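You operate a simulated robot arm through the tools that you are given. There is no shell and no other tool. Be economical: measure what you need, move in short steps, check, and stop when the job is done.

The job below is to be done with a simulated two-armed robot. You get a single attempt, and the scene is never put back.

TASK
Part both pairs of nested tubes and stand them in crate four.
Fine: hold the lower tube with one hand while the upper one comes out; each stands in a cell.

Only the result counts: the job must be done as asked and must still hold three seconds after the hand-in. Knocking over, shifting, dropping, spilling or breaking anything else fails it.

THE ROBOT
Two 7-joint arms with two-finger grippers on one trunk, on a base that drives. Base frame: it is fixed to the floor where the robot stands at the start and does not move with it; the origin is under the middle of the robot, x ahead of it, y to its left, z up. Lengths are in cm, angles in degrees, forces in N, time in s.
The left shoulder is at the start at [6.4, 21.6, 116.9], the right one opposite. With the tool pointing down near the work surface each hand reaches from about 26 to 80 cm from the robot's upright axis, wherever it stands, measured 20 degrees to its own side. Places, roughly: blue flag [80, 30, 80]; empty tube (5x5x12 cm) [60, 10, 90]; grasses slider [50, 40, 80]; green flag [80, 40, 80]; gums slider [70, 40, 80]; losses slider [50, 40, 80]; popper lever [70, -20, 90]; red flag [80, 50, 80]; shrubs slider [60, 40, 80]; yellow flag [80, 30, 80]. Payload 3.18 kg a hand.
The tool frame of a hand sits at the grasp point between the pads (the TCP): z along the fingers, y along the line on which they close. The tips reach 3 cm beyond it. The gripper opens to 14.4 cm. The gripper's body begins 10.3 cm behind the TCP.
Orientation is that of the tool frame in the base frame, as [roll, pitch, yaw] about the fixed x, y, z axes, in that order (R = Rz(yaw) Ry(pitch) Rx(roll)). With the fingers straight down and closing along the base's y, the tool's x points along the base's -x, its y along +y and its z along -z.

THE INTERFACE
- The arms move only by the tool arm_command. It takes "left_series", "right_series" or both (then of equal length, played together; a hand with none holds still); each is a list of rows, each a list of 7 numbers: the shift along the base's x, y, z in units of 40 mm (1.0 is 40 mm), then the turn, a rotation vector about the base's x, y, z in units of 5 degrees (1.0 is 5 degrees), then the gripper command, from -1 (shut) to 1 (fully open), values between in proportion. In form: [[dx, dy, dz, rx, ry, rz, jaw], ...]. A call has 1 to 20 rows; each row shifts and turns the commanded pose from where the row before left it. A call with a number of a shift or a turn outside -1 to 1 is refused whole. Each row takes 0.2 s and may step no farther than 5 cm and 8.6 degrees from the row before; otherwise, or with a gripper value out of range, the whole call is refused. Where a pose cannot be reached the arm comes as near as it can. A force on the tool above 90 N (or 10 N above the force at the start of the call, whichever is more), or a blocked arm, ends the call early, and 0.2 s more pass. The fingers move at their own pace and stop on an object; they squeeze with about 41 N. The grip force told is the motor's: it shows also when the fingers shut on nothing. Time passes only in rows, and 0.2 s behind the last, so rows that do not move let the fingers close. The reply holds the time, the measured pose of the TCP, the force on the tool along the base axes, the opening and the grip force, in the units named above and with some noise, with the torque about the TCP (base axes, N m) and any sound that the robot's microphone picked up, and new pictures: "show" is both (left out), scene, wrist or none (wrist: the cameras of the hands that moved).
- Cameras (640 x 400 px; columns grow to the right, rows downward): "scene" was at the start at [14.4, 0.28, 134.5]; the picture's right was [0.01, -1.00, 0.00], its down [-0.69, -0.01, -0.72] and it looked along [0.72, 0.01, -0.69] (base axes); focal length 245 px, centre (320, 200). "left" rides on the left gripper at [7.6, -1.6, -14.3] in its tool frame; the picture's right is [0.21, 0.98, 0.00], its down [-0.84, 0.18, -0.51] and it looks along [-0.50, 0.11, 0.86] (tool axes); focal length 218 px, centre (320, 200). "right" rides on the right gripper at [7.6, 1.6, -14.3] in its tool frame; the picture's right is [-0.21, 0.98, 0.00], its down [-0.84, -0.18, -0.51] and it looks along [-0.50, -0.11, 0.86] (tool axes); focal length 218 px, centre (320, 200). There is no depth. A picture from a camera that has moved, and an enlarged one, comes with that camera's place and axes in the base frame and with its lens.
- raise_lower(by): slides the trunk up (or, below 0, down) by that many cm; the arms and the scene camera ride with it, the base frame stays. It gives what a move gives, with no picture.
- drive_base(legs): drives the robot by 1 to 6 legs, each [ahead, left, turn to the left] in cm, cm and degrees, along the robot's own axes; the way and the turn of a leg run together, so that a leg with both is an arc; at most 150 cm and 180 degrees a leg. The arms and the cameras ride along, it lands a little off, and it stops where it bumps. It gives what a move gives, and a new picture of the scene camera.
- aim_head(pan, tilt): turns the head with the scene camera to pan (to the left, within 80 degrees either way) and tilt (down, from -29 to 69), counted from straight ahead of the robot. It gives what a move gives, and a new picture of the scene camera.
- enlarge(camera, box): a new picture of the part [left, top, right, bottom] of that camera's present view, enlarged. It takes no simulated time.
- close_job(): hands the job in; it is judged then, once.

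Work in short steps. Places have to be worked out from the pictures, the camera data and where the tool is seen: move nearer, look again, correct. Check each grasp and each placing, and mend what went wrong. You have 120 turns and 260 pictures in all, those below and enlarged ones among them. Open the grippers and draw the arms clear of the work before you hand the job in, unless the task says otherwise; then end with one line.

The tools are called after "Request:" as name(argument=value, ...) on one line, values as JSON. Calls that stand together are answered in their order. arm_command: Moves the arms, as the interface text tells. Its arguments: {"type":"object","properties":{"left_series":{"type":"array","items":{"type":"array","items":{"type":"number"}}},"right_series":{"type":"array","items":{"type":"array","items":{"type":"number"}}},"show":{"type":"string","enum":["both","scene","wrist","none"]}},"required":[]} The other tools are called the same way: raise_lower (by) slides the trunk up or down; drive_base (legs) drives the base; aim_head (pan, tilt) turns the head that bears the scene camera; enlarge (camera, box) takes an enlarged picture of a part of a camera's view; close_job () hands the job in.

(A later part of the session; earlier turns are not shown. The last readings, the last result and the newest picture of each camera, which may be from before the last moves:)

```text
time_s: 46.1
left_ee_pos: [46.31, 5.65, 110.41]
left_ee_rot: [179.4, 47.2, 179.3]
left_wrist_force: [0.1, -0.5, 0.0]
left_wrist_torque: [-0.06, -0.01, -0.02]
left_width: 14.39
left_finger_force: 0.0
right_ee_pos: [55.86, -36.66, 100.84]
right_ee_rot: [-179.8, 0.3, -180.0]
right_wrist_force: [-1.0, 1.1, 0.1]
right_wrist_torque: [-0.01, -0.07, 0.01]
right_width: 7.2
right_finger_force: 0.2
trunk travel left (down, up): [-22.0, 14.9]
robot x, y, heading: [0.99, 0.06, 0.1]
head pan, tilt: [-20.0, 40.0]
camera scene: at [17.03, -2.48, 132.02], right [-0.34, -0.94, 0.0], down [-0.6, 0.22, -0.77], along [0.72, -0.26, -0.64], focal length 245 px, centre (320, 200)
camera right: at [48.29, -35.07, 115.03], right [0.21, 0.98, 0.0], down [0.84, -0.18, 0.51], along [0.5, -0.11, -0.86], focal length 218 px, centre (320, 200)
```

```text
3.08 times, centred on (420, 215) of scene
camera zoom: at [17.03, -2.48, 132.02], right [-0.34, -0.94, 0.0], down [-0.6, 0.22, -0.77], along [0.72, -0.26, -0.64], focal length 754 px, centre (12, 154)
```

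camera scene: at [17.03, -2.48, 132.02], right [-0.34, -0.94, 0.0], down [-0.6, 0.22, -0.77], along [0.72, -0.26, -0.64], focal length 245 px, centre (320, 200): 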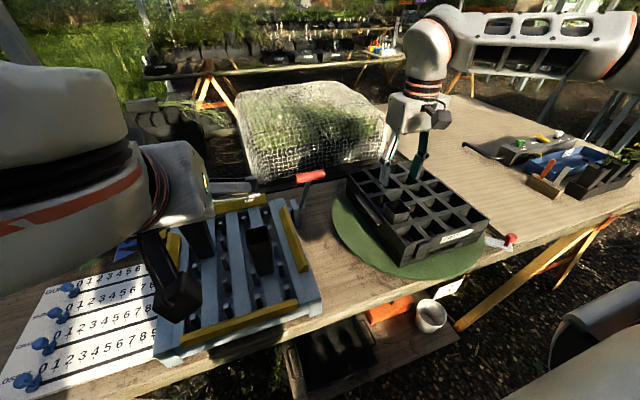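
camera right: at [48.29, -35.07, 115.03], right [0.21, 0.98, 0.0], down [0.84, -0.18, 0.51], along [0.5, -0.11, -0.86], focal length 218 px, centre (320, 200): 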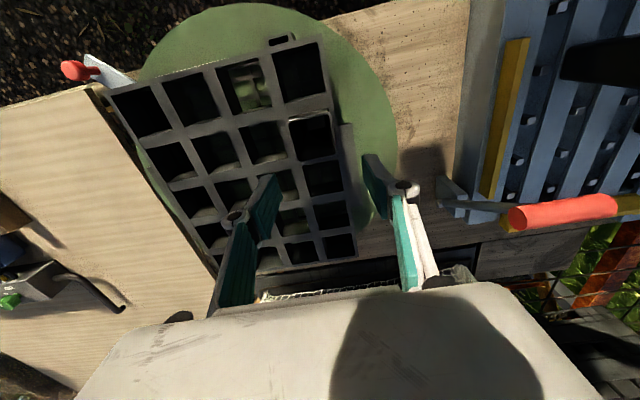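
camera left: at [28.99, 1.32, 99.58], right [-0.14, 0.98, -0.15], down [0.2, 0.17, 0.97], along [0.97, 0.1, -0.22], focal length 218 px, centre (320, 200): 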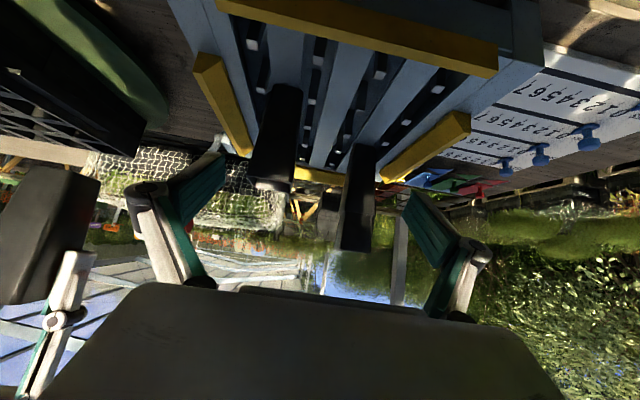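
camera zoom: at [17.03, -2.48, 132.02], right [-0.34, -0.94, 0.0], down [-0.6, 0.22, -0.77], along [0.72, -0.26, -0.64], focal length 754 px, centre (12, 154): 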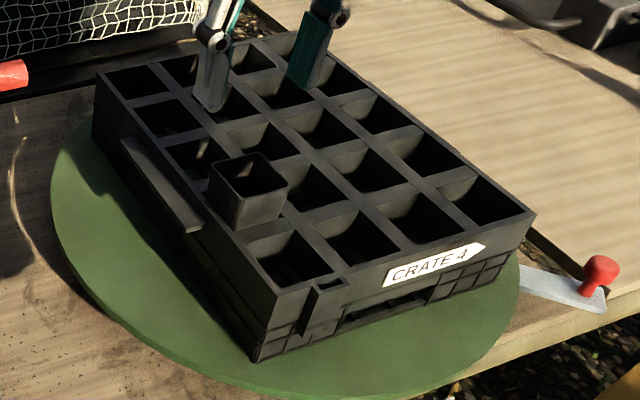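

First tube stands in its cell. I swing the left hand away to the left and bring the right hand back over the remaining lower tube.

Request:
arm_command(left_series=[[-0.3, 1, 0.2, 0, 0, 0, 1], [-0.3, 1, 0.2, 0, 0, 0, 1], [-0.3, 1, 0, 0, 0, 0, 1], [-0.3, 1, 0, 0, 0, 0, 1], [-0.2, 1, 0, 0, 0, 0, 1], [0, 0.5, 0, 0, 0, 0, 1], [0, 0, 0, 0, 0, 0, 1], [0, 0, 0, 0, 0, 0, 1], [0, 0, 0, 0, 0, 0, 1]], right_series=[[0, 0.5, 0.3, 0, 0, 0, 0.2], [0, 1, 0, 0, 0, 0, 0.2], [0, 1, 0, 0, 0, 0, 0.2], [0, 1, 0, 0, 0, 0, 0.2], [0, 1, 0, 0, 0, 0, 0.2], [0, 1, 0, 0, 0, 0, 0.2], [0, 1, 0, 0, 0, 0, 0.2], [0, 1, 0, 0, 0, 0, 0.2], [0, 1.0, 0, 0, 0, 0, 0.2]])

```text
time_s: 48.1
left_ee_pos: [45.79, 24.95, 116.69]
left_ee_rot: [179.4, 47.0, 179.2]
left_wrist_force: [-0.4, 0.1, 0.2]
left_wrist_torque: [-0.01, -0.01, 0.0]
left_width: 14.4
left_finger_force: 0.1
left hand out of reach, approached as far as the arm can: row 2, 3, 4, 5, 6
right_ee_pos: [56.01, -3.08, 101.62]
right_ee_rot: [-179.8, 0.3, -179.9]
right_wrist_force: [-0.2, -0.1, 1.6]
right_wrist_torque: [-0.01, 0.01, -0.01]
right_width: 8.64
right_finger_force: 0.0
trunk travel left (down, up): [-22.0, 14.9]
robot x, y, heading: [1.01, 0.04, 0.3]
head pan, tilt: [-20.0, 40.0]
camera scene: at [17.16, -2.51, 131.98], right [-0.34, -0.94, 0.0], down [-0.6, 0.22, -0.77], along [0.72, -0.26, -0.64], focal length 245 px, centre (320, 200)
camera right: at [48.45, -1.35, 115.93], right [0.21, 0.98, 0.0], down [0.84, -0.18, 0.51], along [0.5, -0.11, -0.86], focal length 218 px, centre (320, 200)
camera left: at [30.09, 23.38, 120.77], right [-0.14, 0.98, -0.15], down [0.2, 0.17, 0.96], along [0.97, 0.1, -0.22], focal length 218 px, centre (320, 200)
```

scene: 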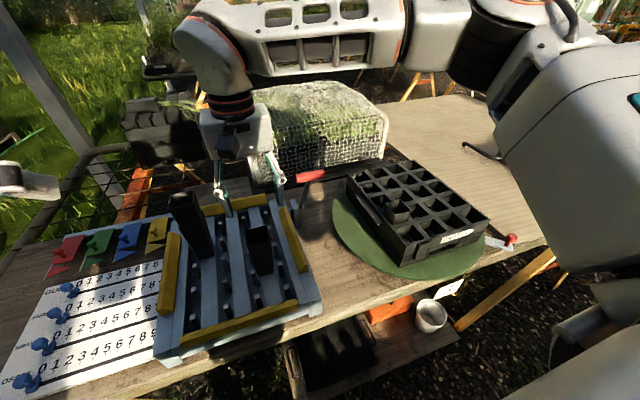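
right: 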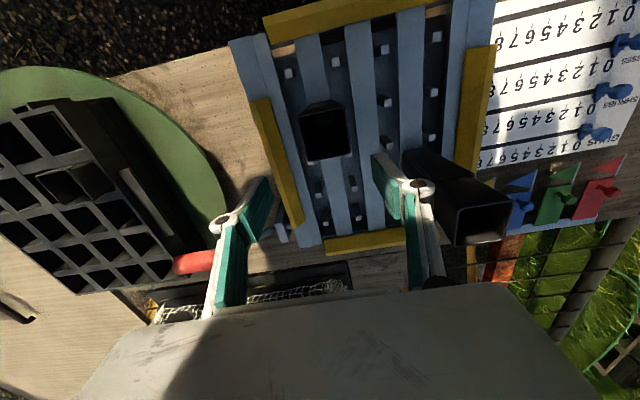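
left: 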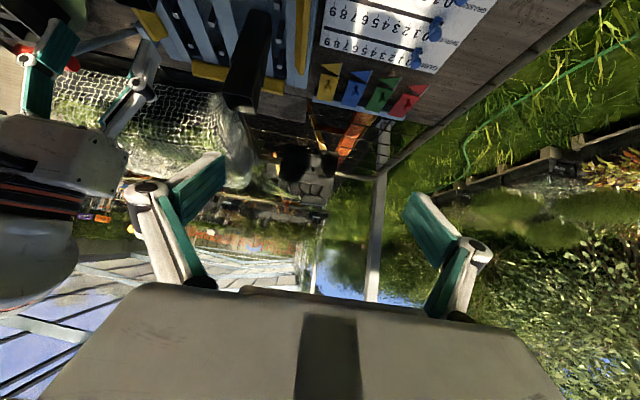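

The lower tube's rim is at about x 51.7–56.9 (centre 54.3, −2.1). I descend onto it with TCP z≈91.2 and close.

Request:
arm_command(right_series=[[-0.4, 0.25, -0.4, 0, 0, 0, 0.2], [0, 0, -0.7, 0, 0, 0, 0.2], [0, 0, -0.8, 0, 0, 0, 0.2], [0, 0, -0.7, 0, 0, 0, 0.1], [0, 0, 0, 0, 0, 0, -0.2], [0, 0, 0, 0, 0, 0, -0.5], [0, 0, 0, 0, 0, 0, -1], [0, 0, 0, 0, 0, 0, -1]])

```text
time_s: 49.9
left_ee_pos: [45.86, 24.81, 116.82]
left_ee_rot: [179.4, 47.0, 179.2]
left_wrist_force: [0.8, -0.9, -0.3]
left_wrist_torque: [0.01, -0.03, -0.04]
left_width: 14.4
left_finger_force: 0.0
right_ee_pos: [54.62, -2.18, 91.44]
right_ee_rot: [-179.9, 0.3, 180.0]
right_wrist_force: [0.0, -0.3, -0.3]
right_wrist_torque: [-0.02, 0.03, 0.01]
right_width: 4.46
right_finger_force: 41.2
trunk travel left (down, up): [-22.0, 14.9]
robot x, y, heading: [1.19, -0.09, 0.4]
head pan, tilt: [-20.0, 40.0]
camera scene: at [17.18, -2.62, 131.98], right [-0.34, -0.94, 0.0], down [-0.6, 0.22, -0.77], along [0.72, -0.26, -0.64], focal length 245 px, centre (320, 200)
camera right: at [47.01, -0.5, 105.65], right [0.21, 0.98, 0.0], down [0.84, -0.18, 0.51], along [0.5, -0.11, -0.86], focal length 218 px, centre (320, 200)
```

scene: 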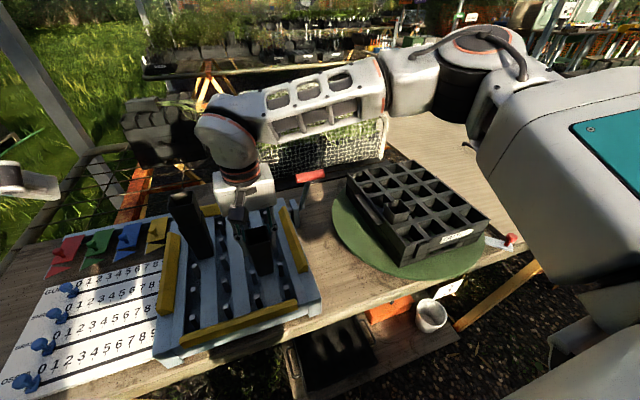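
right: 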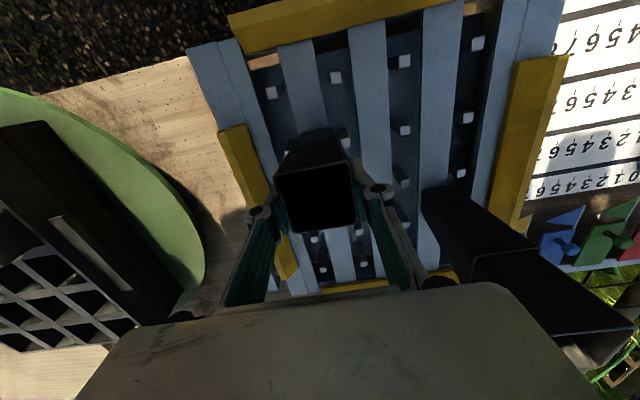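

Gripped. I lift it and carry it towards the cell in row 1, column 1 (TCP target ≈ [49.2, −36.9]).

Request:
arm_command(right_series=[[0, 0, 0.5, 0, 0, 0, -1], [0, 0, 0.9, 0, 0, 0, -1], [0, 0, 0.9, 0, 0, 0, -1], [0, -0.5, 0.4, 0, 0, 0, -1], [-0.2, -1, 0, 0, 0, 0, -1], [-0.2, -1, 0, 0, 0, 0, -1], [-0.2, -1, 0, 0, 0, 0, -1], [-0.2, -1, 0, 0, 0, 0, -1], [-0.2, -1, 0, 0, 0, 0, -1], [-0.2, -1, 0, 0, 0, 0, -1], [-0.13, -1, 0, 0, 0, 0, -1], [0, -1, 0, 0, 0, 0, -1], [0, -0.2, 0, 0, 0, 0, -1]])

Request:
enlarge(camera="right", box=[180, 0, 400, 240])

Request:
enlarge(camera="scene", box=[345, 130, 495, 280])

```text
time_s: 52.7
left_ee_pos: [45.8, 24.73, 116.72]
left_ee_rot: [179.3, 46.9, 179.3]
left_wrist_force: [1.2, 0.3, -0.4]
left_wrist_torque: [0.01, -0.02, -0.02]
left_width: 14.41
left_finger_force: 0.2
right_ee_pos: [49.42, -36.98, 102.32]
right_ee_rot: [-179.9, 0.3, -179.8]
right_wrist_force: [0.6, -0.4, -0.5]
right_wrist_torque: [0.01, -0.02, -0.03]
right_width: 4.45
right_finger_force: 40.6
trunk travel left (down, up): [-22.0, 14.9]
robot x, y, heading: [1.42, -0.05, 0.1]
head pan, tilt: [-20.0, 40.0]
camera scene: at [17.19, -2.58, 131.98], right [-0.34, -0.94, 0.0], down [-0.6, 0.22, -0.77], along [0.72, -0.26, -0.64], focal length 245 px, centre (320, 200)
camera right: at [41.91, -35.39, 116.61], right [0.21, 0.98, 0.0], down [0.84, -0.18, 0.51], along [0.5, -0.11, -0.86], focal length 218 px, centre (320, 200)
```

scene: 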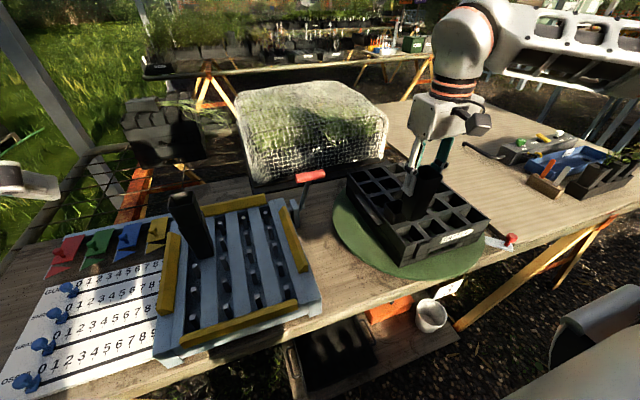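
right: 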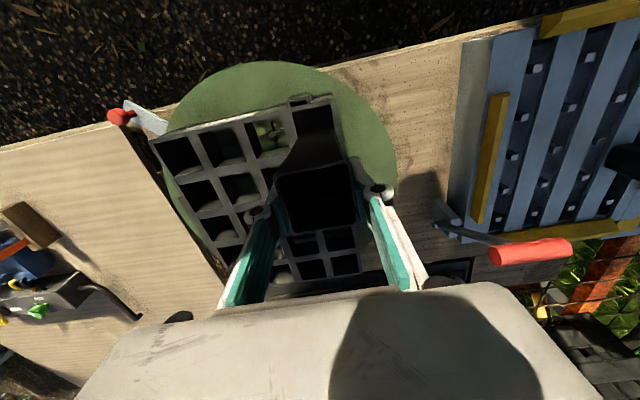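

```text
1.67 times, centred on (290, 120) of right
camera zoom: at [41.91, -35.39, 116.61], right [0.21, 0.98, 0.0], down [0.84, -0.18, 0.51], along [0.5, -0.11, -0.86], focal length 364 px, centre (370, 333)
```

zoom: 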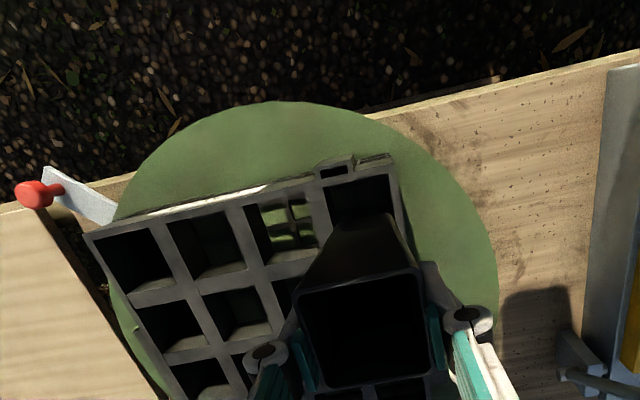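

```text
2.67 times, centred on (420, 205) of scene
camera zoom: at [17.19, -2.58, 131.98], right [-0.34, -0.94, 0.0], down [-0.6, 0.22, -0.77], along [0.72, -0.26, -0.64], focal length 654 px, centre (53, 187)
```

zoom: 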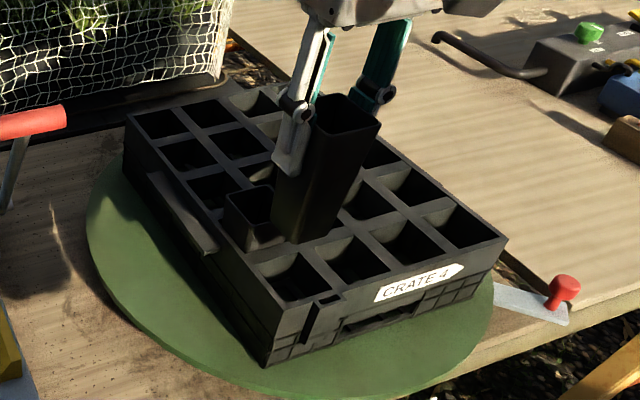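

Hovering over row 1. Lower 3 cm and inspect both views.

Request:
arm_command(right_series=[[0, 0, -0.4, 0, 0, 0, -1], [0, 0, -0.35, 0, 0, 0, -1], [0, 0, 0, 0, 0, 0, -1]], show="none")

Request:
enlarge(camera="right", box=[230, 40, 390, 240])

Request:
enlarge(camera="scene", box=[375, 160, 465, 260])

```text
time_s: 53.5
left_ee_pos: [45.75, 24.77, 116.64]
left_ee_rot: [179.3, 47.0, 179.4]
left_wrist_force: [0.2, 0.1, 0.2]
left_wrist_torque: [-0.01, -0.01, 0.01]
left_width: 14.41
left_finger_force: 0.1
right_ee_pos: [49.42, -36.98, 99.46]
right_ee_rot: [-179.9, 0.3, -179.9]
right_wrist_force: [-0.1, -1.5, -0.6]
right_wrist_torque: [0.0, 0.02, -0.01]
right_width: 4.44
right_finger_force: 41.1
trunk travel left (down, up): [-22.0, 14.9]
robot x, y, heading: [0.96, 0.34, 0.3]
head pan, tilt: [-20.0, 40.0]
```

```text
2.00 times, centred on (310, 140) of right
camera zoom: at [41.77, -35.28, 113.67], right [0.21, 0.98, 0.0], down [0.84, -0.18, 0.51], along [0.5, -0.11, -0.86], focal length 436 px, centre (340, 320)
```

zoom: 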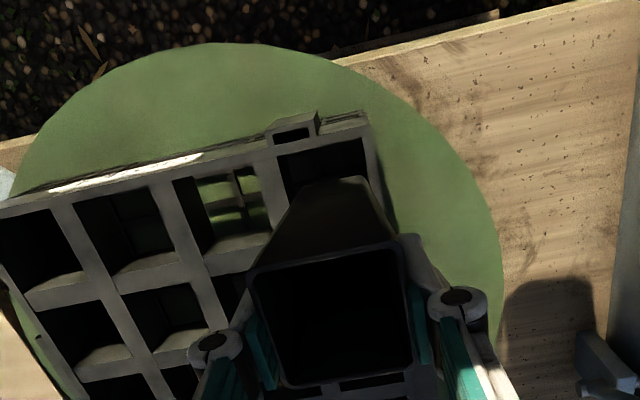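

```text
4.00 times, centred on (420, 210) of scene
camera zoom: at [17.16, -2.61, 131.98], right [-0.34, -0.94, 0.0], down [-0.6, 0.22, -0.77], along [0.72, -0.26, -0.64], focal length 980 px, centre (-80, 160)
```

zoom: 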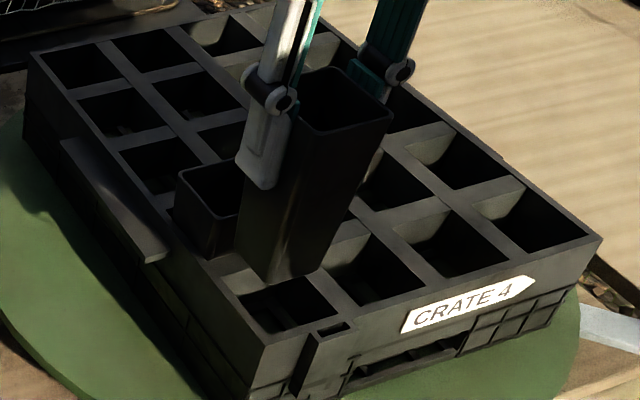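

Tube appears about 0.9 cm too far in +x and 0.4 cm too far −y. I correct and lower 2.2 cm with a check.

Request:
arm_command(right_series=[[-0.22, 0.1, -0.05, 0, 0, 0, -1], [0, 0, -0.2, 0, 0, 0, -1], [0, 0, -0.2, 0, 0, 0, -1], [0, 0, 0, 0, 0, 0, -1]], show="none")

Request:
enlarge(camera="right", box=[230, 40, 390, 240])

Request:
enlarge(camera="scene", box=[375, 160, 465, 260])

```text
time_s: 54.5
left_ee_pos: [45.65, 24.74, 116.66]
left_ee_rot: [179.3, 47.0, 179.3]
left_wrist_force: [-1.6, -0.4, -0.9]
left_wrist_torque: [-0.01, 0.0, 0.01]
left_width: 14.42
left_finger_force: 0.1
right_ee_pos: [48.56, -36.36, 97.63]
right_ee_rot: [-179.9, 0.3, -179.7]
right_wrist_force: [1.3, -0.7, -0.3]
right_wrist_torque: [0.03, 0.0, -0.02]
right_width: 4.46
right_finger_force: 40.8
trunk travel left (down, up): [-22.0, 14.9]
robot x, y, heading: [1.27, 0.42, 0.3]
head pan, tilt: [-20.0, 40.0]
```

```text
2.00 times, centred on (310, 140) of right
camera zoom: at [40.95, -34.79, 111.88], right [0.21, 0.98, 0.0], down [0.84, -0.18, 0.51], along [0.5, -0.11, -0.86], focal length 436 px, centre (340, 320)
```

zoom: 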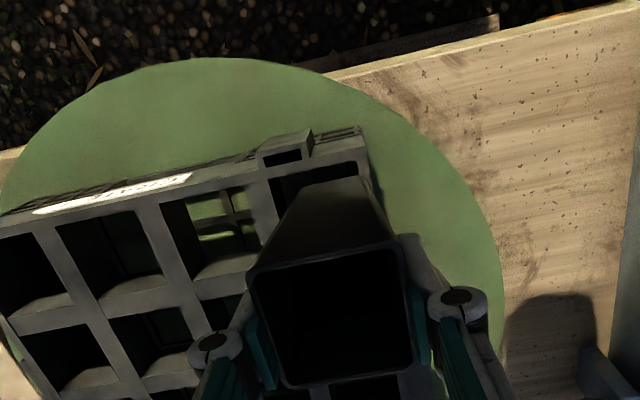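

```text
4.00 times, centred on (420, 210) of scene
camera zoom: at [17.17, -2.62, 131.98], right [-0.34, -0.94, 0.0], down [-0.6, 0.22, -0.77], along [0.72, -0.26, -0.64], focal length 980 px, centre (-80, 160)
```

zoom: 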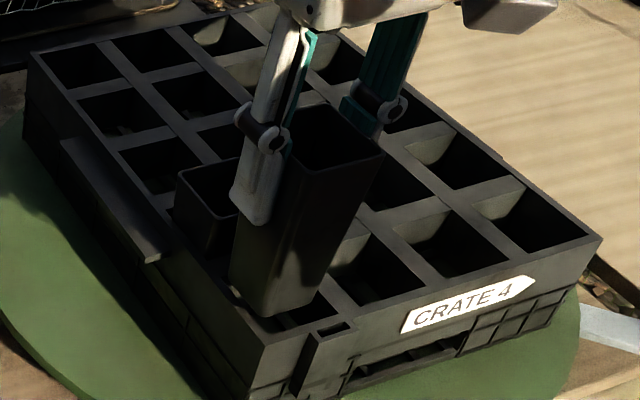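

Near-side gap is ~1 cm, should be ~0.5; shift −0.5 cm in x and continue down.

Request:
arm_command(right_series=[[-0.14, 0, 0.05, 0, 0, 0, -1], [0, 0, -0.2, 0, 0, 0, -1], [0, 0, -0.2, 0, 0, 0, -1], [0, 0, 0, 0, 0, 0, -1]], show="none")

Request:
enlarge(camera="scene", box=[375, 160, 465, 260])

```text
time_s: 55.5
left_ee_pos: [45.63, 24.82, 116.71]
left_ee_rot: [179.3, 47.1, 179.2]
left_wrist_force: [0.7, -0.3, 0.1]
left_wrist_torque: [-0.05, 0.0, -0.02]
left_width: 14.39
left_finger_force: 0.0
right_ee_pos: [48.01, -36.35, 96.51]
right_ee_rot: [180.0, 0.5, -179.9]
right_wrist_force: [3.0, -3.9, 22.4]
right_wrist_torque: [0.09, -0.28, -0.06]
right_width: 4.57
right_finger_force: 41.0
trunk travel left (down, up): [-22.0, 14.9]
robot x, y, heading: [0.83, 0.19, 0.0]
head pan, tilt: [-20.0, 40.0]
```

```text
4.00 times, centred on (420, 210) of scene
camera zoom: at [17.08, -2.56, 132.02], right [-0.34, -0.94, 0.0], down [-0.6, 0.22, -0.77], along [0.72, -0.26, -0.64], focal length 980 px, centre (-80, 160)
```

zoom: 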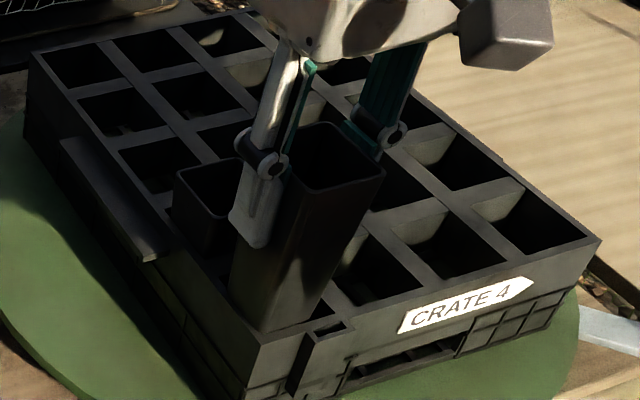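

Contact looks to be on the crate's +y outer wall. I lift slightly, shift −y 0.45 cm and lower again.

Request:
arm_command(right_series=[[0, 0, 0.25, 0, 0, 0, -1], [0, -0.11, 0.05, 0, 0, 0, -1], [0, 0, -0.2, 0, 0, 0, -1], [0, 0, -0.2, 0, 0, 0, -1], [0, 0, -0.1, 0, 0, 0, -1]], show="none")

Request:
enlarge(camera="scene", box=[375, 160, 465, 260])

Request:
enlarge(camera="right", box=[230, 40, 390, 240])

```text
time_s: 56.7
left_ee_pos: [45.7, 24.66, 116.72]
left_ee_rot: [179.3, 47.0, 179.2]
left_wrist_force: [-0.2, 0.4, 1.1]
left_wrist_torque: [0.02, 0.03, -0.01]
left_width: 14.44
left_finger_force: 0.1
right_ee_pos: [47.9, -36.87, 95.29]
right_ee_rot: [-179.8, 0.3, -179.8]
right_wrist_force: [-0.1, -0.3, -0.7]
right_wrist_torque: [-0.06, 0.02, 0.03]
right_width: 4.48
right_finger_force: 41.2
trunk travel left (down, up): [-22.0, 14.9]
robot x, y, heading: [1.23, -0.17, 0.1]
head pan, tilt: [-20.0, 40.0]
```

```text
4.00 times, centred on (420, 210) of scene
camera zoom: at [17.18, -2.62, 131.97], right [-0.34, -0.94, 0.0], down [-0.6, 0.22, -0.77], along [0.72, -0.26, -0.64], focal length 980 px, centre (-80, 160)
```

zoom: 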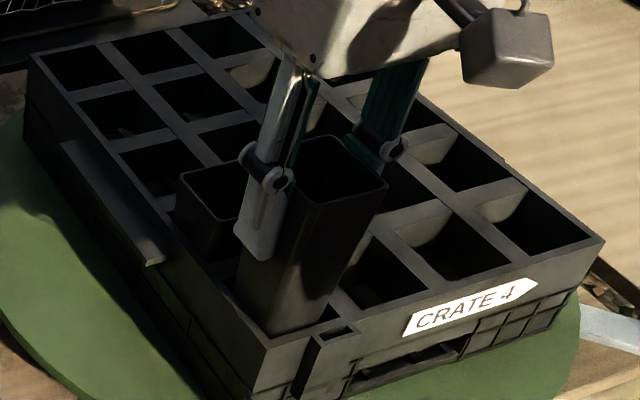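

```text
2.00 times, centred on (310, 140) of right
camera zoom: at [40.35, -35.21, 109.6], right [0.21, 0.98, 0.0], down [0.84, -0.18, 0.51], along [0.5, -0.11, -0.86], focal length 436 px, centre (340, 320)
```

zoom: 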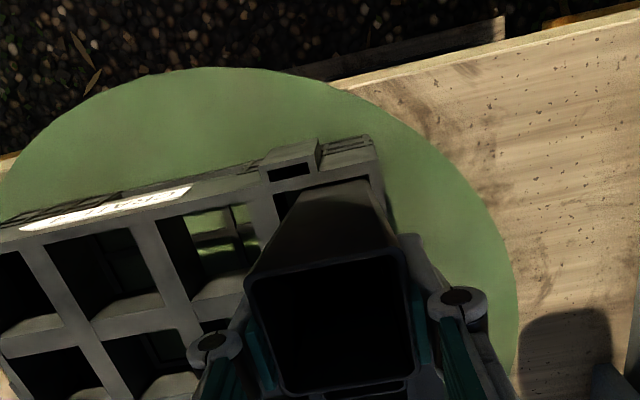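

It is entering freely. Lower another 4.6 cm.

Request:
arm_command(right_series=[[0, 0, -0.3, 0, 0, 0, -1], [0, 0, -0.35, 0, 0, 0, -1], [0, 0, -0.35, 0, 0, 0, -1], [0, 0, -0.15, 0, 0, 0, -1], [0, 0, 0, 0, 0, 0, -1]], show="none")

Request:
enlarge(camera="scene", box=[375, 160, 465, 260])

```text
time_s: 57.9
left_ee_pos: [45.85, 24.73, 116.71]
left_ee_rot: [179.3, 47.1, 179.2]
left_wrist_force: [-0.3, -0.1, -0.1]
left_wrist_torque: [0.02, -0.01, -0.01]
left_width: 14.38
left_finger_force: 0.0
right_ee_pos: [47.83, -36.96, 90.59]
right_ee_rot: [-179.8, 0.2, -179.9]
right_wrist_force: [0.9, -0.8, 1.5]
right_wrist_torque: [-0.03, -0.02, -0.04]
right_width: 4.47
right_finger_force: 41.1
trunk travel left (down, up): [-22.0, 14.9]
robot x, y, heading: [1.29, -0.09, 0.5]
head pan, tilt: [-20.0, 40.0]
```

```text
4.00 times, centred on (420, 210) of scene
camera zoom: at [17.18, -2.63, 131.98], right [-0.34, -0.94, 0.0], down [-0.6, 0.22, -0.77], along [0.72, -0.26, -0.64], focal length 980 px, centre (-80, 160)
```

zoom: 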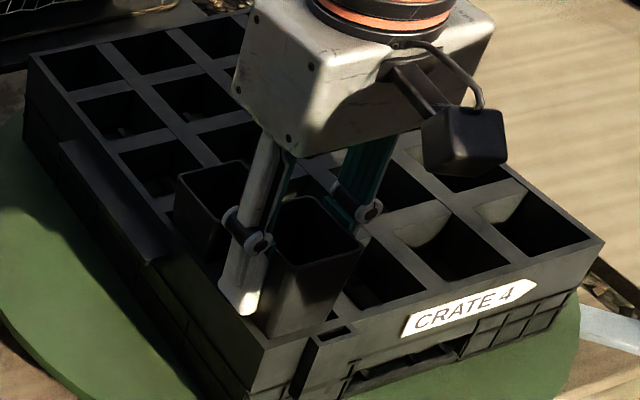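

Release, raise clear, and check.

Request:
arm_command(right_series=[[0, 0, 0, 0, 0, 0, -0.25], [0, 0, 0, 0, 0, 0, -0.1], [0, 0, 0.5, 0, 0, 0, -0.1], [0, 0, 1, 0, 0, 0, 0], [0, 0, 1, 0, 0, 0, 0.2], [0, 0.5, 0.8, 0, 0, 0, 0.2]])

Request:
enlarge(camera="scene", box=[345, 150, 495, 280])

```text
time_s: 59.3
left_ee_pos: [45.76, 24.83, 116.72]
left_ee_rot: [179.5, 46.9, 179.4]
left_wrist_force: [0.9, 0.8, 0.2]
left_wrist_torque: [-0.05, -0.03, -0.01]
left_width: 14.39
left_finger_force: 0.0
right_ee_pos: [47.9, -34.48, 103.7]
right_ee_rot: [-179.8, 0.4, -179.8]
right_wrist_force: [0.3, 0.9, -0.1]
right_wrist_torque: [-0.05, 0.02, 0.01]
right_width: 8.64
right_finger_force: 0.0
trunk travel left (down, up): [-22.0, 14.9]
robot x, y, heading: [1.54, 0.21, 0.3]
head pan, tilt: [-20.0, 40.0]
camera scene: at [17.16, -2.51, 131.98], right [-0.34, -0.94, 0.0], down [-0.6, 0.22, -0.77], along [0.72, -0.26, -0.64], focal length 245 px, centre (320, 200)
camera right: at [40.34, -32.88, 118.06], right [0.21, 0.98, 0.0], down [0.84, -0.18, 0.51], along [0.5, -0.11, -0.86], focal length 218 px, centre (320, 200)
```

scene: 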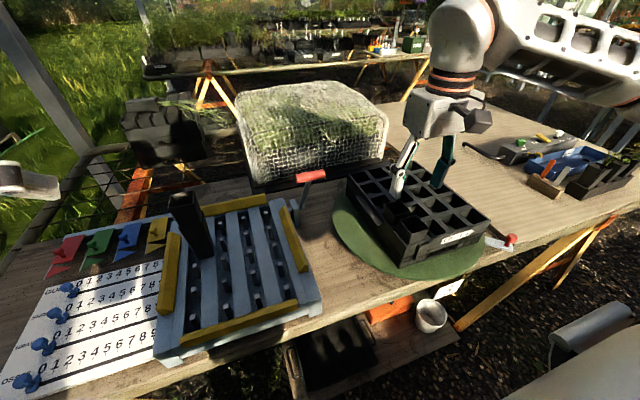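
right: 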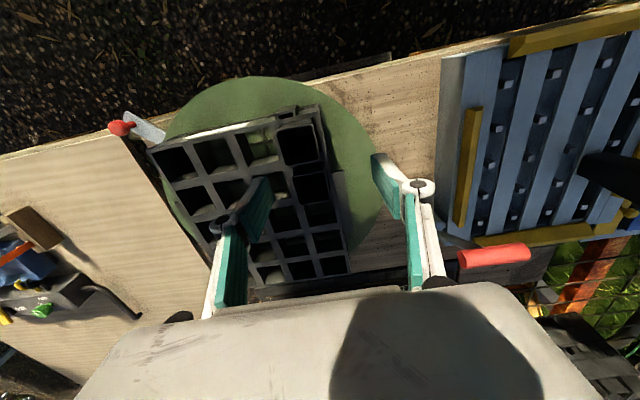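

```text
3.08 times, centred on (420, 215) of scene
camera zoom: at [17.16, -2.51, 131.98], right [-0.34, -0.94, 0.0], down [-0.6, 0.22, -0.77], along [0.72, -0.26, -0.64], focal length 754 px, centre (12, 154)
```

zoom: 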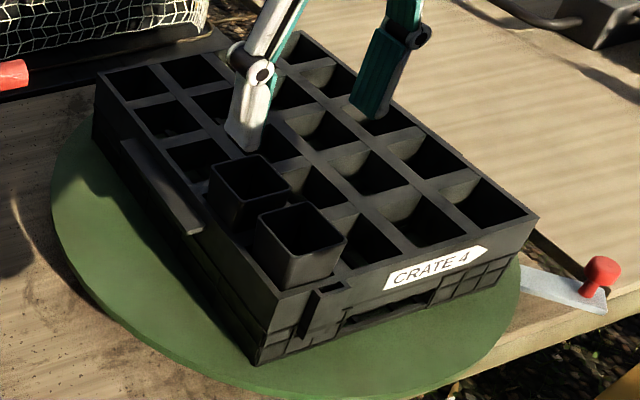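

Two tubes are placed. Now I measure the left stack in an enlarged scene view before moving.

Request:
enlarge(camera="scene", box=[140, 170, 260, 290])

Request:
drive_base(legs=[[0, 14, 0]])

```text
3.33 times, centred on (200, 230) of scene
camera zoom: at [17.16, -2.51, 131.98], right [-0.34, -0.94, 0.0], down [-0.6, 0.22, -0.77], along [0.72, -0.26, -0.64], focal length 817 px, centre (720, 100)
```

zoom: 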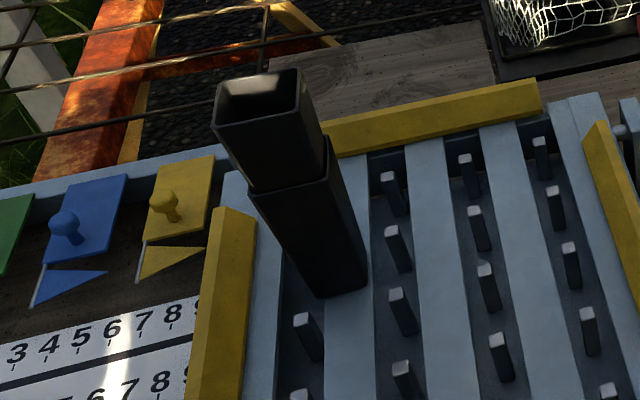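

```text
time_s: 61.2
left_ee_pos: [45.62, 39.28, 116.69]
left_ee_rot: [179.3, 46.9, 179.4]
left_wrist_force: [0.5, -0.1, 0.5]
left_wrist_torque: [0.01, -0.03, -0.02]
left_width: 14.4
left_finger_force: 0.2
right_ee_pos: [48.08, -20.16, 103.77]
right_ee_rot: [-179.9, 0.3, -179.7]
right_wrist_force: [0.1, 0.3, -0.7]
right_wrist_torque: [-0.04, 0.04, -0.01]
right_width: 8.62
right_finger_force: 0.0
trunk travel left (down, up): [-22.0, 14.9]
robot x, y, heading: [1.23, 14.04, 0.3]
head pan, tilt: [-20.0, 40.0]
camera scene: at [17.12, 11.74, 131.98], right [-0.34, -0.94, 0.0], down [-0.61, 0.22, -0.77], along [0.72, -0.26, -0.64], focal length 245 px, centre (320, 200)
```

scene: 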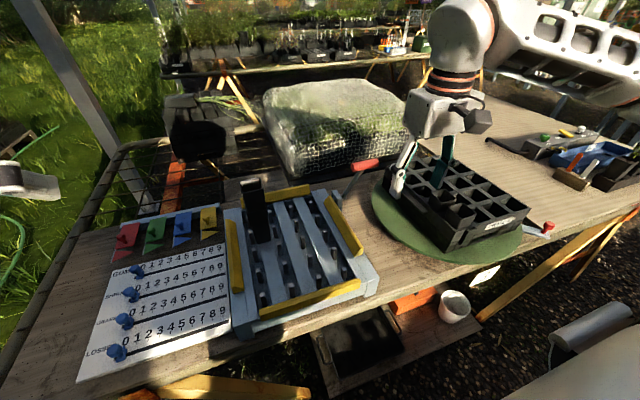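

Left stack is at about [64.8, 11.5]. The base is well placed; lower the trunk 10 cm to the pose that worked before.

Request:
raise_lower(by=-10)

```text
time_s: 62.5
left_ee_pos: [50.55, 39.16, 95.58]
left_ee_rot: [179.6, 30.1, 179.5]
left_wrist_force: [0.2, -0.8, 0.9]
left_wrist_torque: [-0.02, 0.0, -0.03]
left_width: 14.39
left_finger_force: 0.0
right_ee_pos: [47.79, -20.27, 94.02]
right_ee_rot: [-179.9, 0.5, -179.7]
right_wrist_force: [-0.1, 0.7, 0.8]
right_wrist_torque: [0.02, -0.06, -0.02]
right_width: 8.63
right_finger_force: 0.1
trunk travel left (down, up): [-12.0, 24.9]
robot x, y, heading: [0.93, 14.09, 0.2]
head pan, tilt: [-20.0, 40.0]
```

Left pose settled at 30° tilt. I restore 47° and move it in front of the left stack.

Request:
arm_command(left_series=[[0, -0.86, 0.2, 0, -0.5, 0, 1], [0, -0.86, 0.1, 0, -0.5, 0, 1], [0.1, -0.86, 0, 0, -0.5, 0, 1], [0.1, -0.86, 0, 0, -0.5, 0, 1], [0.1, -0.86, 0, 0, -0.5, 0, 1], [0.1, -0.86, 0, 0, -0.5, 0, 1], [0.1, -0.86, -0.2, 0, -0.4, 0, 1], [0.1, -0.86, -0.3, 0, 0, 0, 1]])

Request:
enlarge(camera="left", box=[240, 80, 420, 280])

```text
time_s: 64.3
left_ee_pos: [53.09, 11.7, 94.34]
left_ee_rot: [179.3, 46.9, 179.4]
left_wrist_force: [-0.4, -0.1, -0.2]
left_wrist_torque: [0.02, 0.01, -0.02]
left_width: 14.39
left_finger_force: 0.1
right_ee_pos: [47.99, -20.2, 93.64]
right_ee_rot: [-179.9, 0.4, -179.7]
right_wrist_force: [-0.2, -0.9, -0.3]
right_wrist_torque: [0.03, -0.02, 0.02]
right_width: 8.63
right_finger_force: 0.0
trunk travel left (down, up): [-12.0, 24.9]
robot x, y, heading: [1.45, 14.43, 0.4]
head pan, tilt: [-20.0, 40.0]
camera scene: at [26.75, 11.68, 120.76], right [-0.34, -0.94, 0.0], down [-0.61, 0.22, -0.77], along [0.72, -0.26, -0.64], focal length 245 px, centre (320, 200)
camera left: at [37.45, 10.12, 98.41], right [-0.14, 0.98, -0.15], down [0.2, 0.17, 0.96], along [0.97, 0.11, -0.22], focal length 218 px, centre (320, 200)
```

scene: 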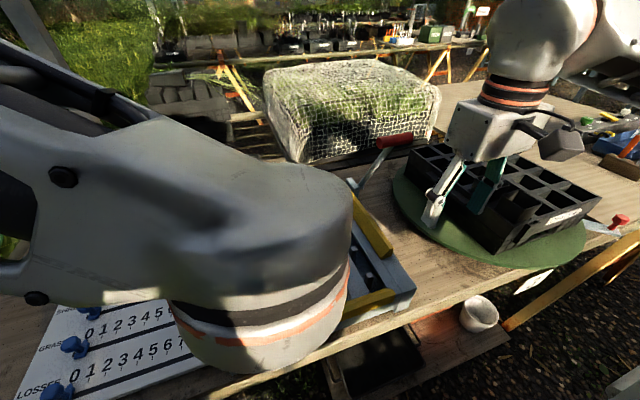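
left: 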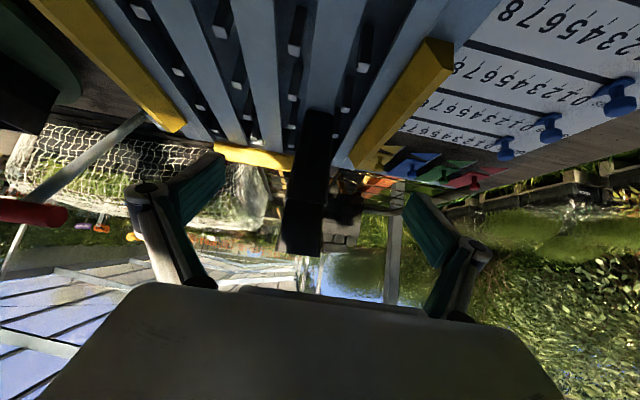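

```text
2.00 times, centred on (330, 180) of left
camera zoom: at [37.45, 10.12, 98.41], right [-0.14, 0.98, -0.15], down [0.2, 0.17, 0.96], along [0.97, 0.11, -0.22], focal length 436 px, centre (300, 240)
```

zoom: 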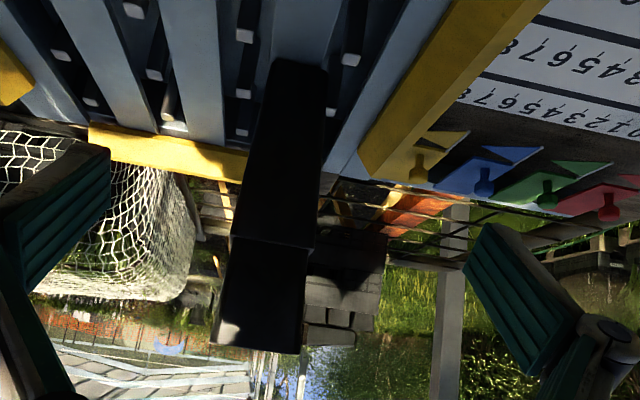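

Stack front is near x 63, y 11.5. I advance with the fingers open to 10 cm (to clear the side rail), then look.

Request:
arm_command(left_series=[[0.5, -0.05, -0.4, 0, 0, 0, 0.4], [0.8, 0, -0.5, 0, 0, 0, 0.35], [0.8, 0, -0.25, 0, 0, 0, 0.35], [0.6, 0, -0.2, 0, 0, 0, 0.35]])

```text
time_s: 65.3
left_ee_pos: [63.94, 11.59, 89.31]
left_ee_rot: [179.4, 46.9, 179.5]
left_wrist_force: [0.8, 0.0, 0.0]
left_wrist_torque: [0.01, 0.01, -0.03]
left_width: 9.74
left_finger_force: 0.1
right_ee_pos: [48.0, -20.24, 93.74]
right_ee_rot: [-179.9, 0.2, -179.7]
right_wrist_force: [0.7, 0.1, -0.5]
right_wrist_torque: [-0.02, -0.03, -0.01]
right_width: 8.65
right_finger_force: 0.1
trunk travel left (down, up): [-12.0, 24.9]
robot x, y, heading: [0.76, 13.93, 0.5]
head pan, tilt: [-20.0, 40.0]
camera scene: at [26.76, 11.75, 120.76], right [-0.34, -0.94, 0.0], down [-0.61, 0.22, -0.77], along [0.72, -0.26, -0.64], focal length 245 px, centre (320, 200)
camera left: at [48.34, 9.98, 93.41], right [-0.14, 0.98, -0.14], down [0.2, 0.17, 0.96], along [0.97, 0.11, -0.23], focal length 218 px, centre (320, 200)
```

scene: 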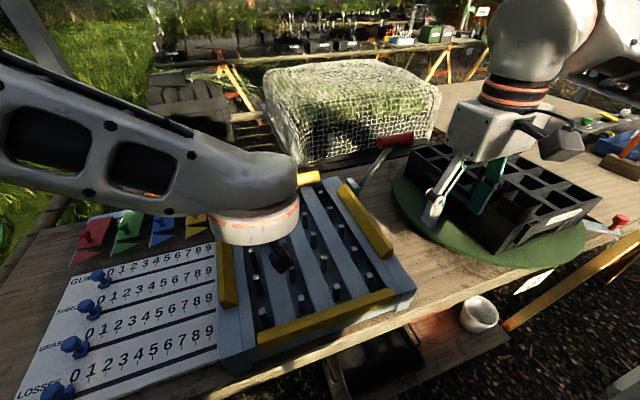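
left: 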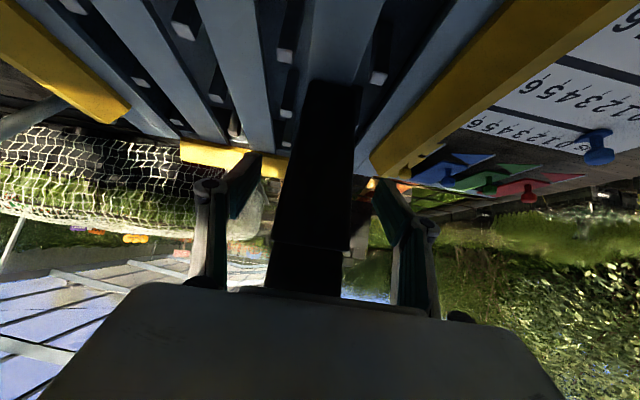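

Well centred. Advance 0.8 cm and close.

Request:
arm_command(left_series=[[0.2, 0, 0, 0, 0, 0, 0.2], [0, 0, 0, 0, 0, 0, -0.1], [0, 0, 0, 0, 0, 0, -0.3], [0, 0, 0, 0, 0, 0, -0.5], [0, 0, 0, 0, 0, 0, -1], [0, 0, 0, 0, 0, 0, -1]], show="wrist")

```text
time_s: 66.8
left_ee_pos: [64.76, 11.6, 89.34]
left_ee_rot: [179.4, 47.1, 179.5]
left_wrist_force: [0.1, 0.4, -0.1]
left_wrist_torque: [-0.02, -0.02, -0.01]
left_width: 4.37
left_finger_force: 40.9
right_ee_pos: [47.91, -20.19, 93.72]
right_ee_rot: [-179.9, 0.3, -179.7]
right_wrist_force: [-0.9, -0.3, 0.4]
right_wrist_torque: [-0.01, -0.03, -0.01]
right_width: 8.62
right_finger_force: 0.1
trunk travel left (down, up): [-12.0, 24.9]
robot x, y, heading: [1.22, 14.26, 0.5]
head pan, tilt: [-20.0, 40.0]
camera left: at [49.17, 10.02, 93.39], right [-0.14, 0.98, -0.15], down [0.2, 0.17, 0.96], along [0.97, 0.11, -0.22], focal length 218 px, centre (320, 200)
```

left: 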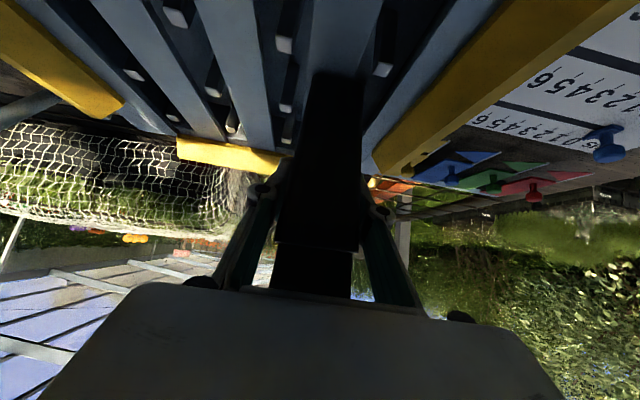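

Held. Now the right hand goes up and over to the left stack, passing clear of the lever handle at about [70, −22, 95].

Request:
arm_command(right_series=[[0, 0.2, 0.95, 0, 0, 0, 0.2], [0.3, 0.6, 0.8, 0, 0, 0, 0.2], [0.4, 0.8, 0.6, 0, 0, 0, 0.2], [0.5, 0.8, 0.4, 0, 0, 0, 0.2], [0.5, 0.8, 0.3, 0, 0, 0, 0.2], [0.5, 0.85, 0.1, 0, 0, 0, 0.2]])

```text
time_s: 68.2
left_ee_pos: [64.81, 11.57, 89.43]
left_ee_rot: [179.5, 46.9, 179.6]
left_wrist_force: [-0.5, 1.9, 0.0]
left_wrist_torque: [-0.01, 0.01, 0.0]
left_width: 4.37
left_finger_force: 41.3
right_ee_pos: [56.9, -3.68, 106.64]
right_ee_rot: [-179.8, 0.2, -179.7]
right_wrist_force: [0.0, 0.3, 0.2]
right_wrist_torque: [-0.03, 0.02, 0.04]
right_width: 8.64
right_finger_force: 0.1
trunk travel left (down, up): [-12.0, 24.9]
robot x, y, heading: [1.18, 14.36, 0.4]
head pan, tilt: [-20.0, 40.0]
camera scene: at [26.74, 11.83, 120.78], right [-0.34, -0.94, 0.0], down [-0.61, 0.22, -0.77], along [0.72, -0.26, -0.64], focal length 245 px, centre (320, 200)
camera right: at [49.43, -2.01, 120.83], right [0.2, 0.98, 0.0], down [0.84, -0.17, 0.51], along [0.5, -0.11, -0.86], focal length 218 px, centre (320, 200)
```

scene: 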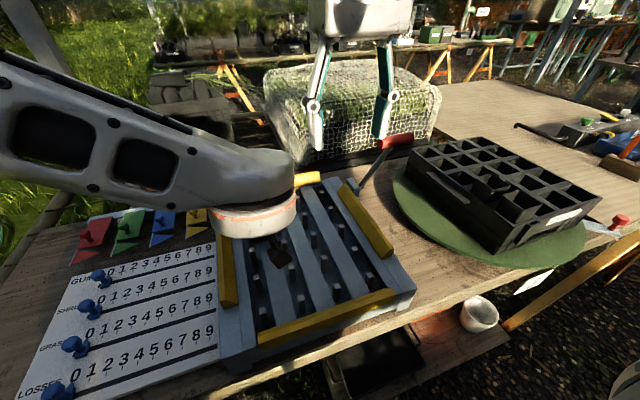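
right: 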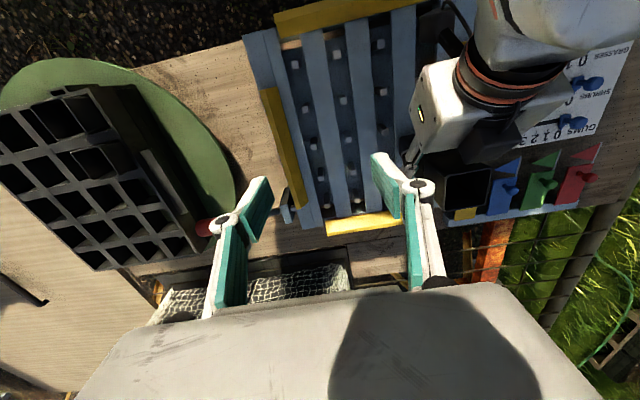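

Rim seen near [63.9, 11.7]. Continue the right hand to above it.

Request:
arm_command(right_series=[[0.45, 0.9, 0, 0, 0, 0, 0.2], [0.45, 0.9, 0, 0, 0, 0, 0.2], [0.45, 0.95, 0, 0, 0, 0, 0.2], [0.4, 0.95, 0, 0, 0, 0, 0.2], [0, 0.1, 0, 0, 0, 0, 0.2]], show="wrist")

```text
time_s: 69.3
left_ee_pos: [64.88, 11.54, 89.36]
left_ee_rot: [179.3, 47.1, 179.5]
left_wrist_force: [-0.9, 0.3, 0.6]
left_wrist_torque: [0.0, 0.0, 0.01]
left_width: 4.36
left_finger_force: 40.9
right_ee_pos: [63.74, 11.01, 106.5]
right_ee_rot: [-179.8, 0.3, -179.7]
right_wrist_force: [-0.2, 0.4, -0.1]
right_wrist_torque: [-0.01, 0.0, -0.02]
right_width: 8.66
right_finger_force: 0.0
trunk travel left (down, up): [-12.0, 24.9]
robot x, y, heading: [1.09, 14.58, 0.3]
head pan, tilt: [-20.0, 40.0]
camera right: at [56.26, 12.65, 120.88], right [0.2, 0.98, 0.0], down [0.84, -0.17, 0.51], along [0.5, -0.1, -0.86], focal length 218 px, centre (320, 200)
```

right: 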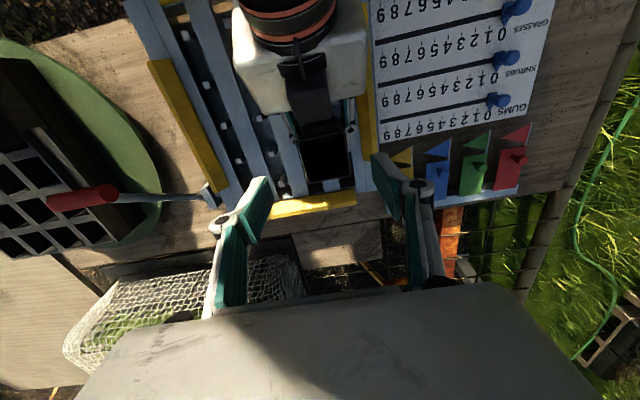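

Rim centre [64.1, 11.8]. Align, descend to z≈97.7 and close.

Request:
arm_command(right_series=[[0.1, 0.15, -0.5, 0, 0, 0, 0.2], [0, 0, -0.7, 0, 0, 0, 0.2], [0, 0, -0.7, 0, 0, 0, 0.2], [0, 0, -0.3, 0, 0, 0, 0.1], [0, 0, 0, 0, 0, 0, -0.2], [0, 0, 0, 0, 0, 0, -0.4], [0, 0, 0, 0, 0, 0, -1], [0, 0, 0, 0, 0, 0, -1]])

```text
time_s: 71.2
left_ee_pos: [64.87, 11.55, 89.27]
left_ee_rot: [179.4, 46.8, 179.6]
left_wrist_force: [0.3, 6.1, -0.4]
left_wrist_torque: [-0.31, -0.02, 0.06]
left_width: 4.34
left_finger_force: 40.9
right_ee_pos: [64.14, 11.66, 97.59]
right_ee_rot: [-179.9, 0.4, -179.8]
right_wrist_force: [-0.1, -7.2, 1.9]
right_wrist_torque: [-0.27, -0.05, -0.11]
right_width: 4.51
right_finger_force: 40.3
trunk travel left (down, up): [-12.0, 24.9]
robot x, y, heading: [1.07, 14.07, 0.6]
head pan, tilt: [-20.0, 40.0]
camera scene: at [26.73, 11.75, 120.78], right [-0.34, -0.94, 0.0], down [-0.61, 0.22, -0.77], along [0.72, -0.26, -0.64], focal length 245 px, centre (320, 200)
camera right: at [56.69, 13.29, 111.83], right [0.2, 0.98, 0.0], down [0.84, -0.17, 0.51], along [0.5, -0.11, -0.86], focal length 218 px, centre (320, 200)
```

scene: 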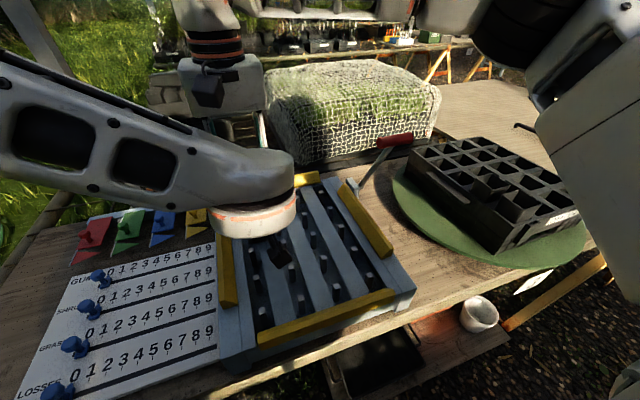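
right: 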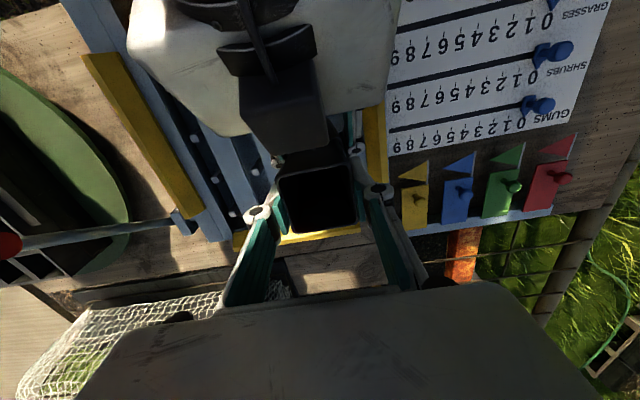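

Both gripped. Draw the upper tube up slowly.

Request:
arm_command(right_series=[[0, -0.03, 0.15, 0, 0, 0, -1], [0, 0, 0.25, 0, 0, 0, -1], [0, 0, 0.35, 0, 0, 0, -1], [0, 0, 0.45, 0, 0, 0, -1], [0, 0, 0.5, 0, 0, 0, -1], [0, 0, 0.5, 0, 0, 0, -1], [0, 0, 0.3, 0, 0, 0, -1]])

Request:
enlarge(camera="left", box=[0, 0, 640, 400])

```text
time_s: 72.8
left_ee_pos: [64.78, 11.59, 89.32]
left_ee_rot: [179.4, 47.0, 179.5]
left_wrist_force: [-0.5, -0.5, 1.1]
left_wrist_torque: [0.0, -0.03, 0.0]
left_width: 4.4
left_finger_force: 41.0
right_ee_pos: [64.14, 11.58, 107.43]
right_ee_rot: [-180.0, 0.3, -179.5]
right_wrist_force: [-0.3, 1.1, -0.6]
right_wrist_torque: [-0.01, 0.04, 0.02]
right_width: 4.47
right_finger_force: 41.0
trunk travel left (down, up): [-12.0, 24.9]
robot x, y, heading: [1.17, 14.08, 0.3]
head pan, tilt: [-20.0, 40.0]
camera scene: at [26.71, 11.76, 120.78], right [-0.34, -0.94, 0.0], down [-0.61, 0.22, -0.77], along [0.72, -0.26, -0.64], focal length 245 px, centre (320, 200)
camera right: at [56.56, 13.26, 121.74], right [0.2, 0.98, 0.0], down [0.84, -0.17, 0.51], along [0.5, -0.1, -0.86], focal length 218 px, centre (320, 200)
```

scene: 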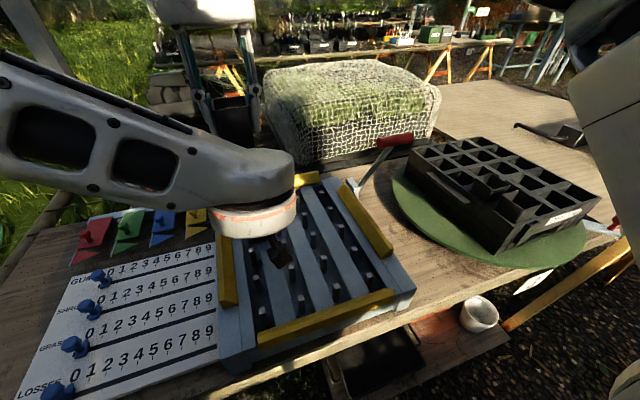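
right: 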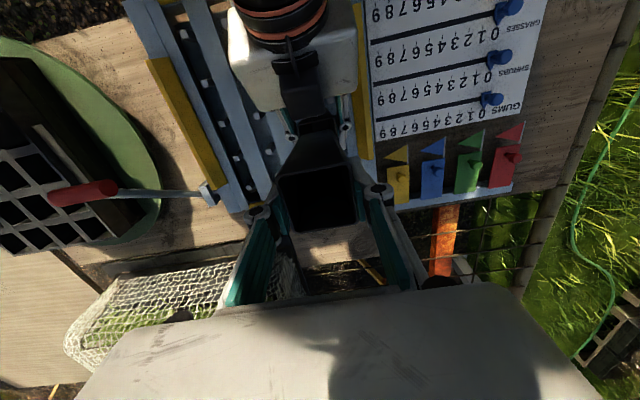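

```text
1.00 times, centred on (320, 200) of left (not enlarged: the box is as wide or as high as the picture)
camera zoom: at [49.16, 10.03, 93.4], right [-0.14, 0.98, -0.15], down [0.2, 0.17, 0.96], along [0.97, 0.11, -0.22], focal length 218 px, centre (320, 200)
```

zoom: 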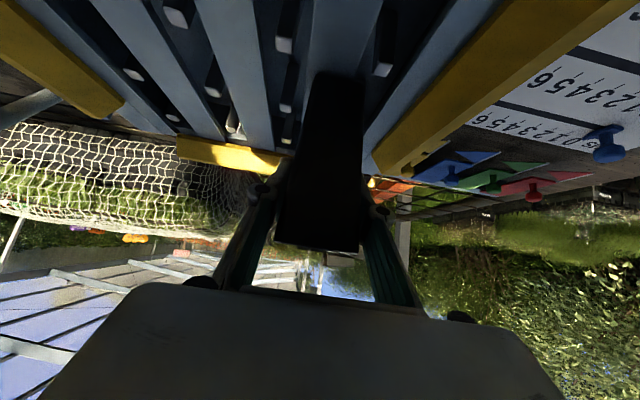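

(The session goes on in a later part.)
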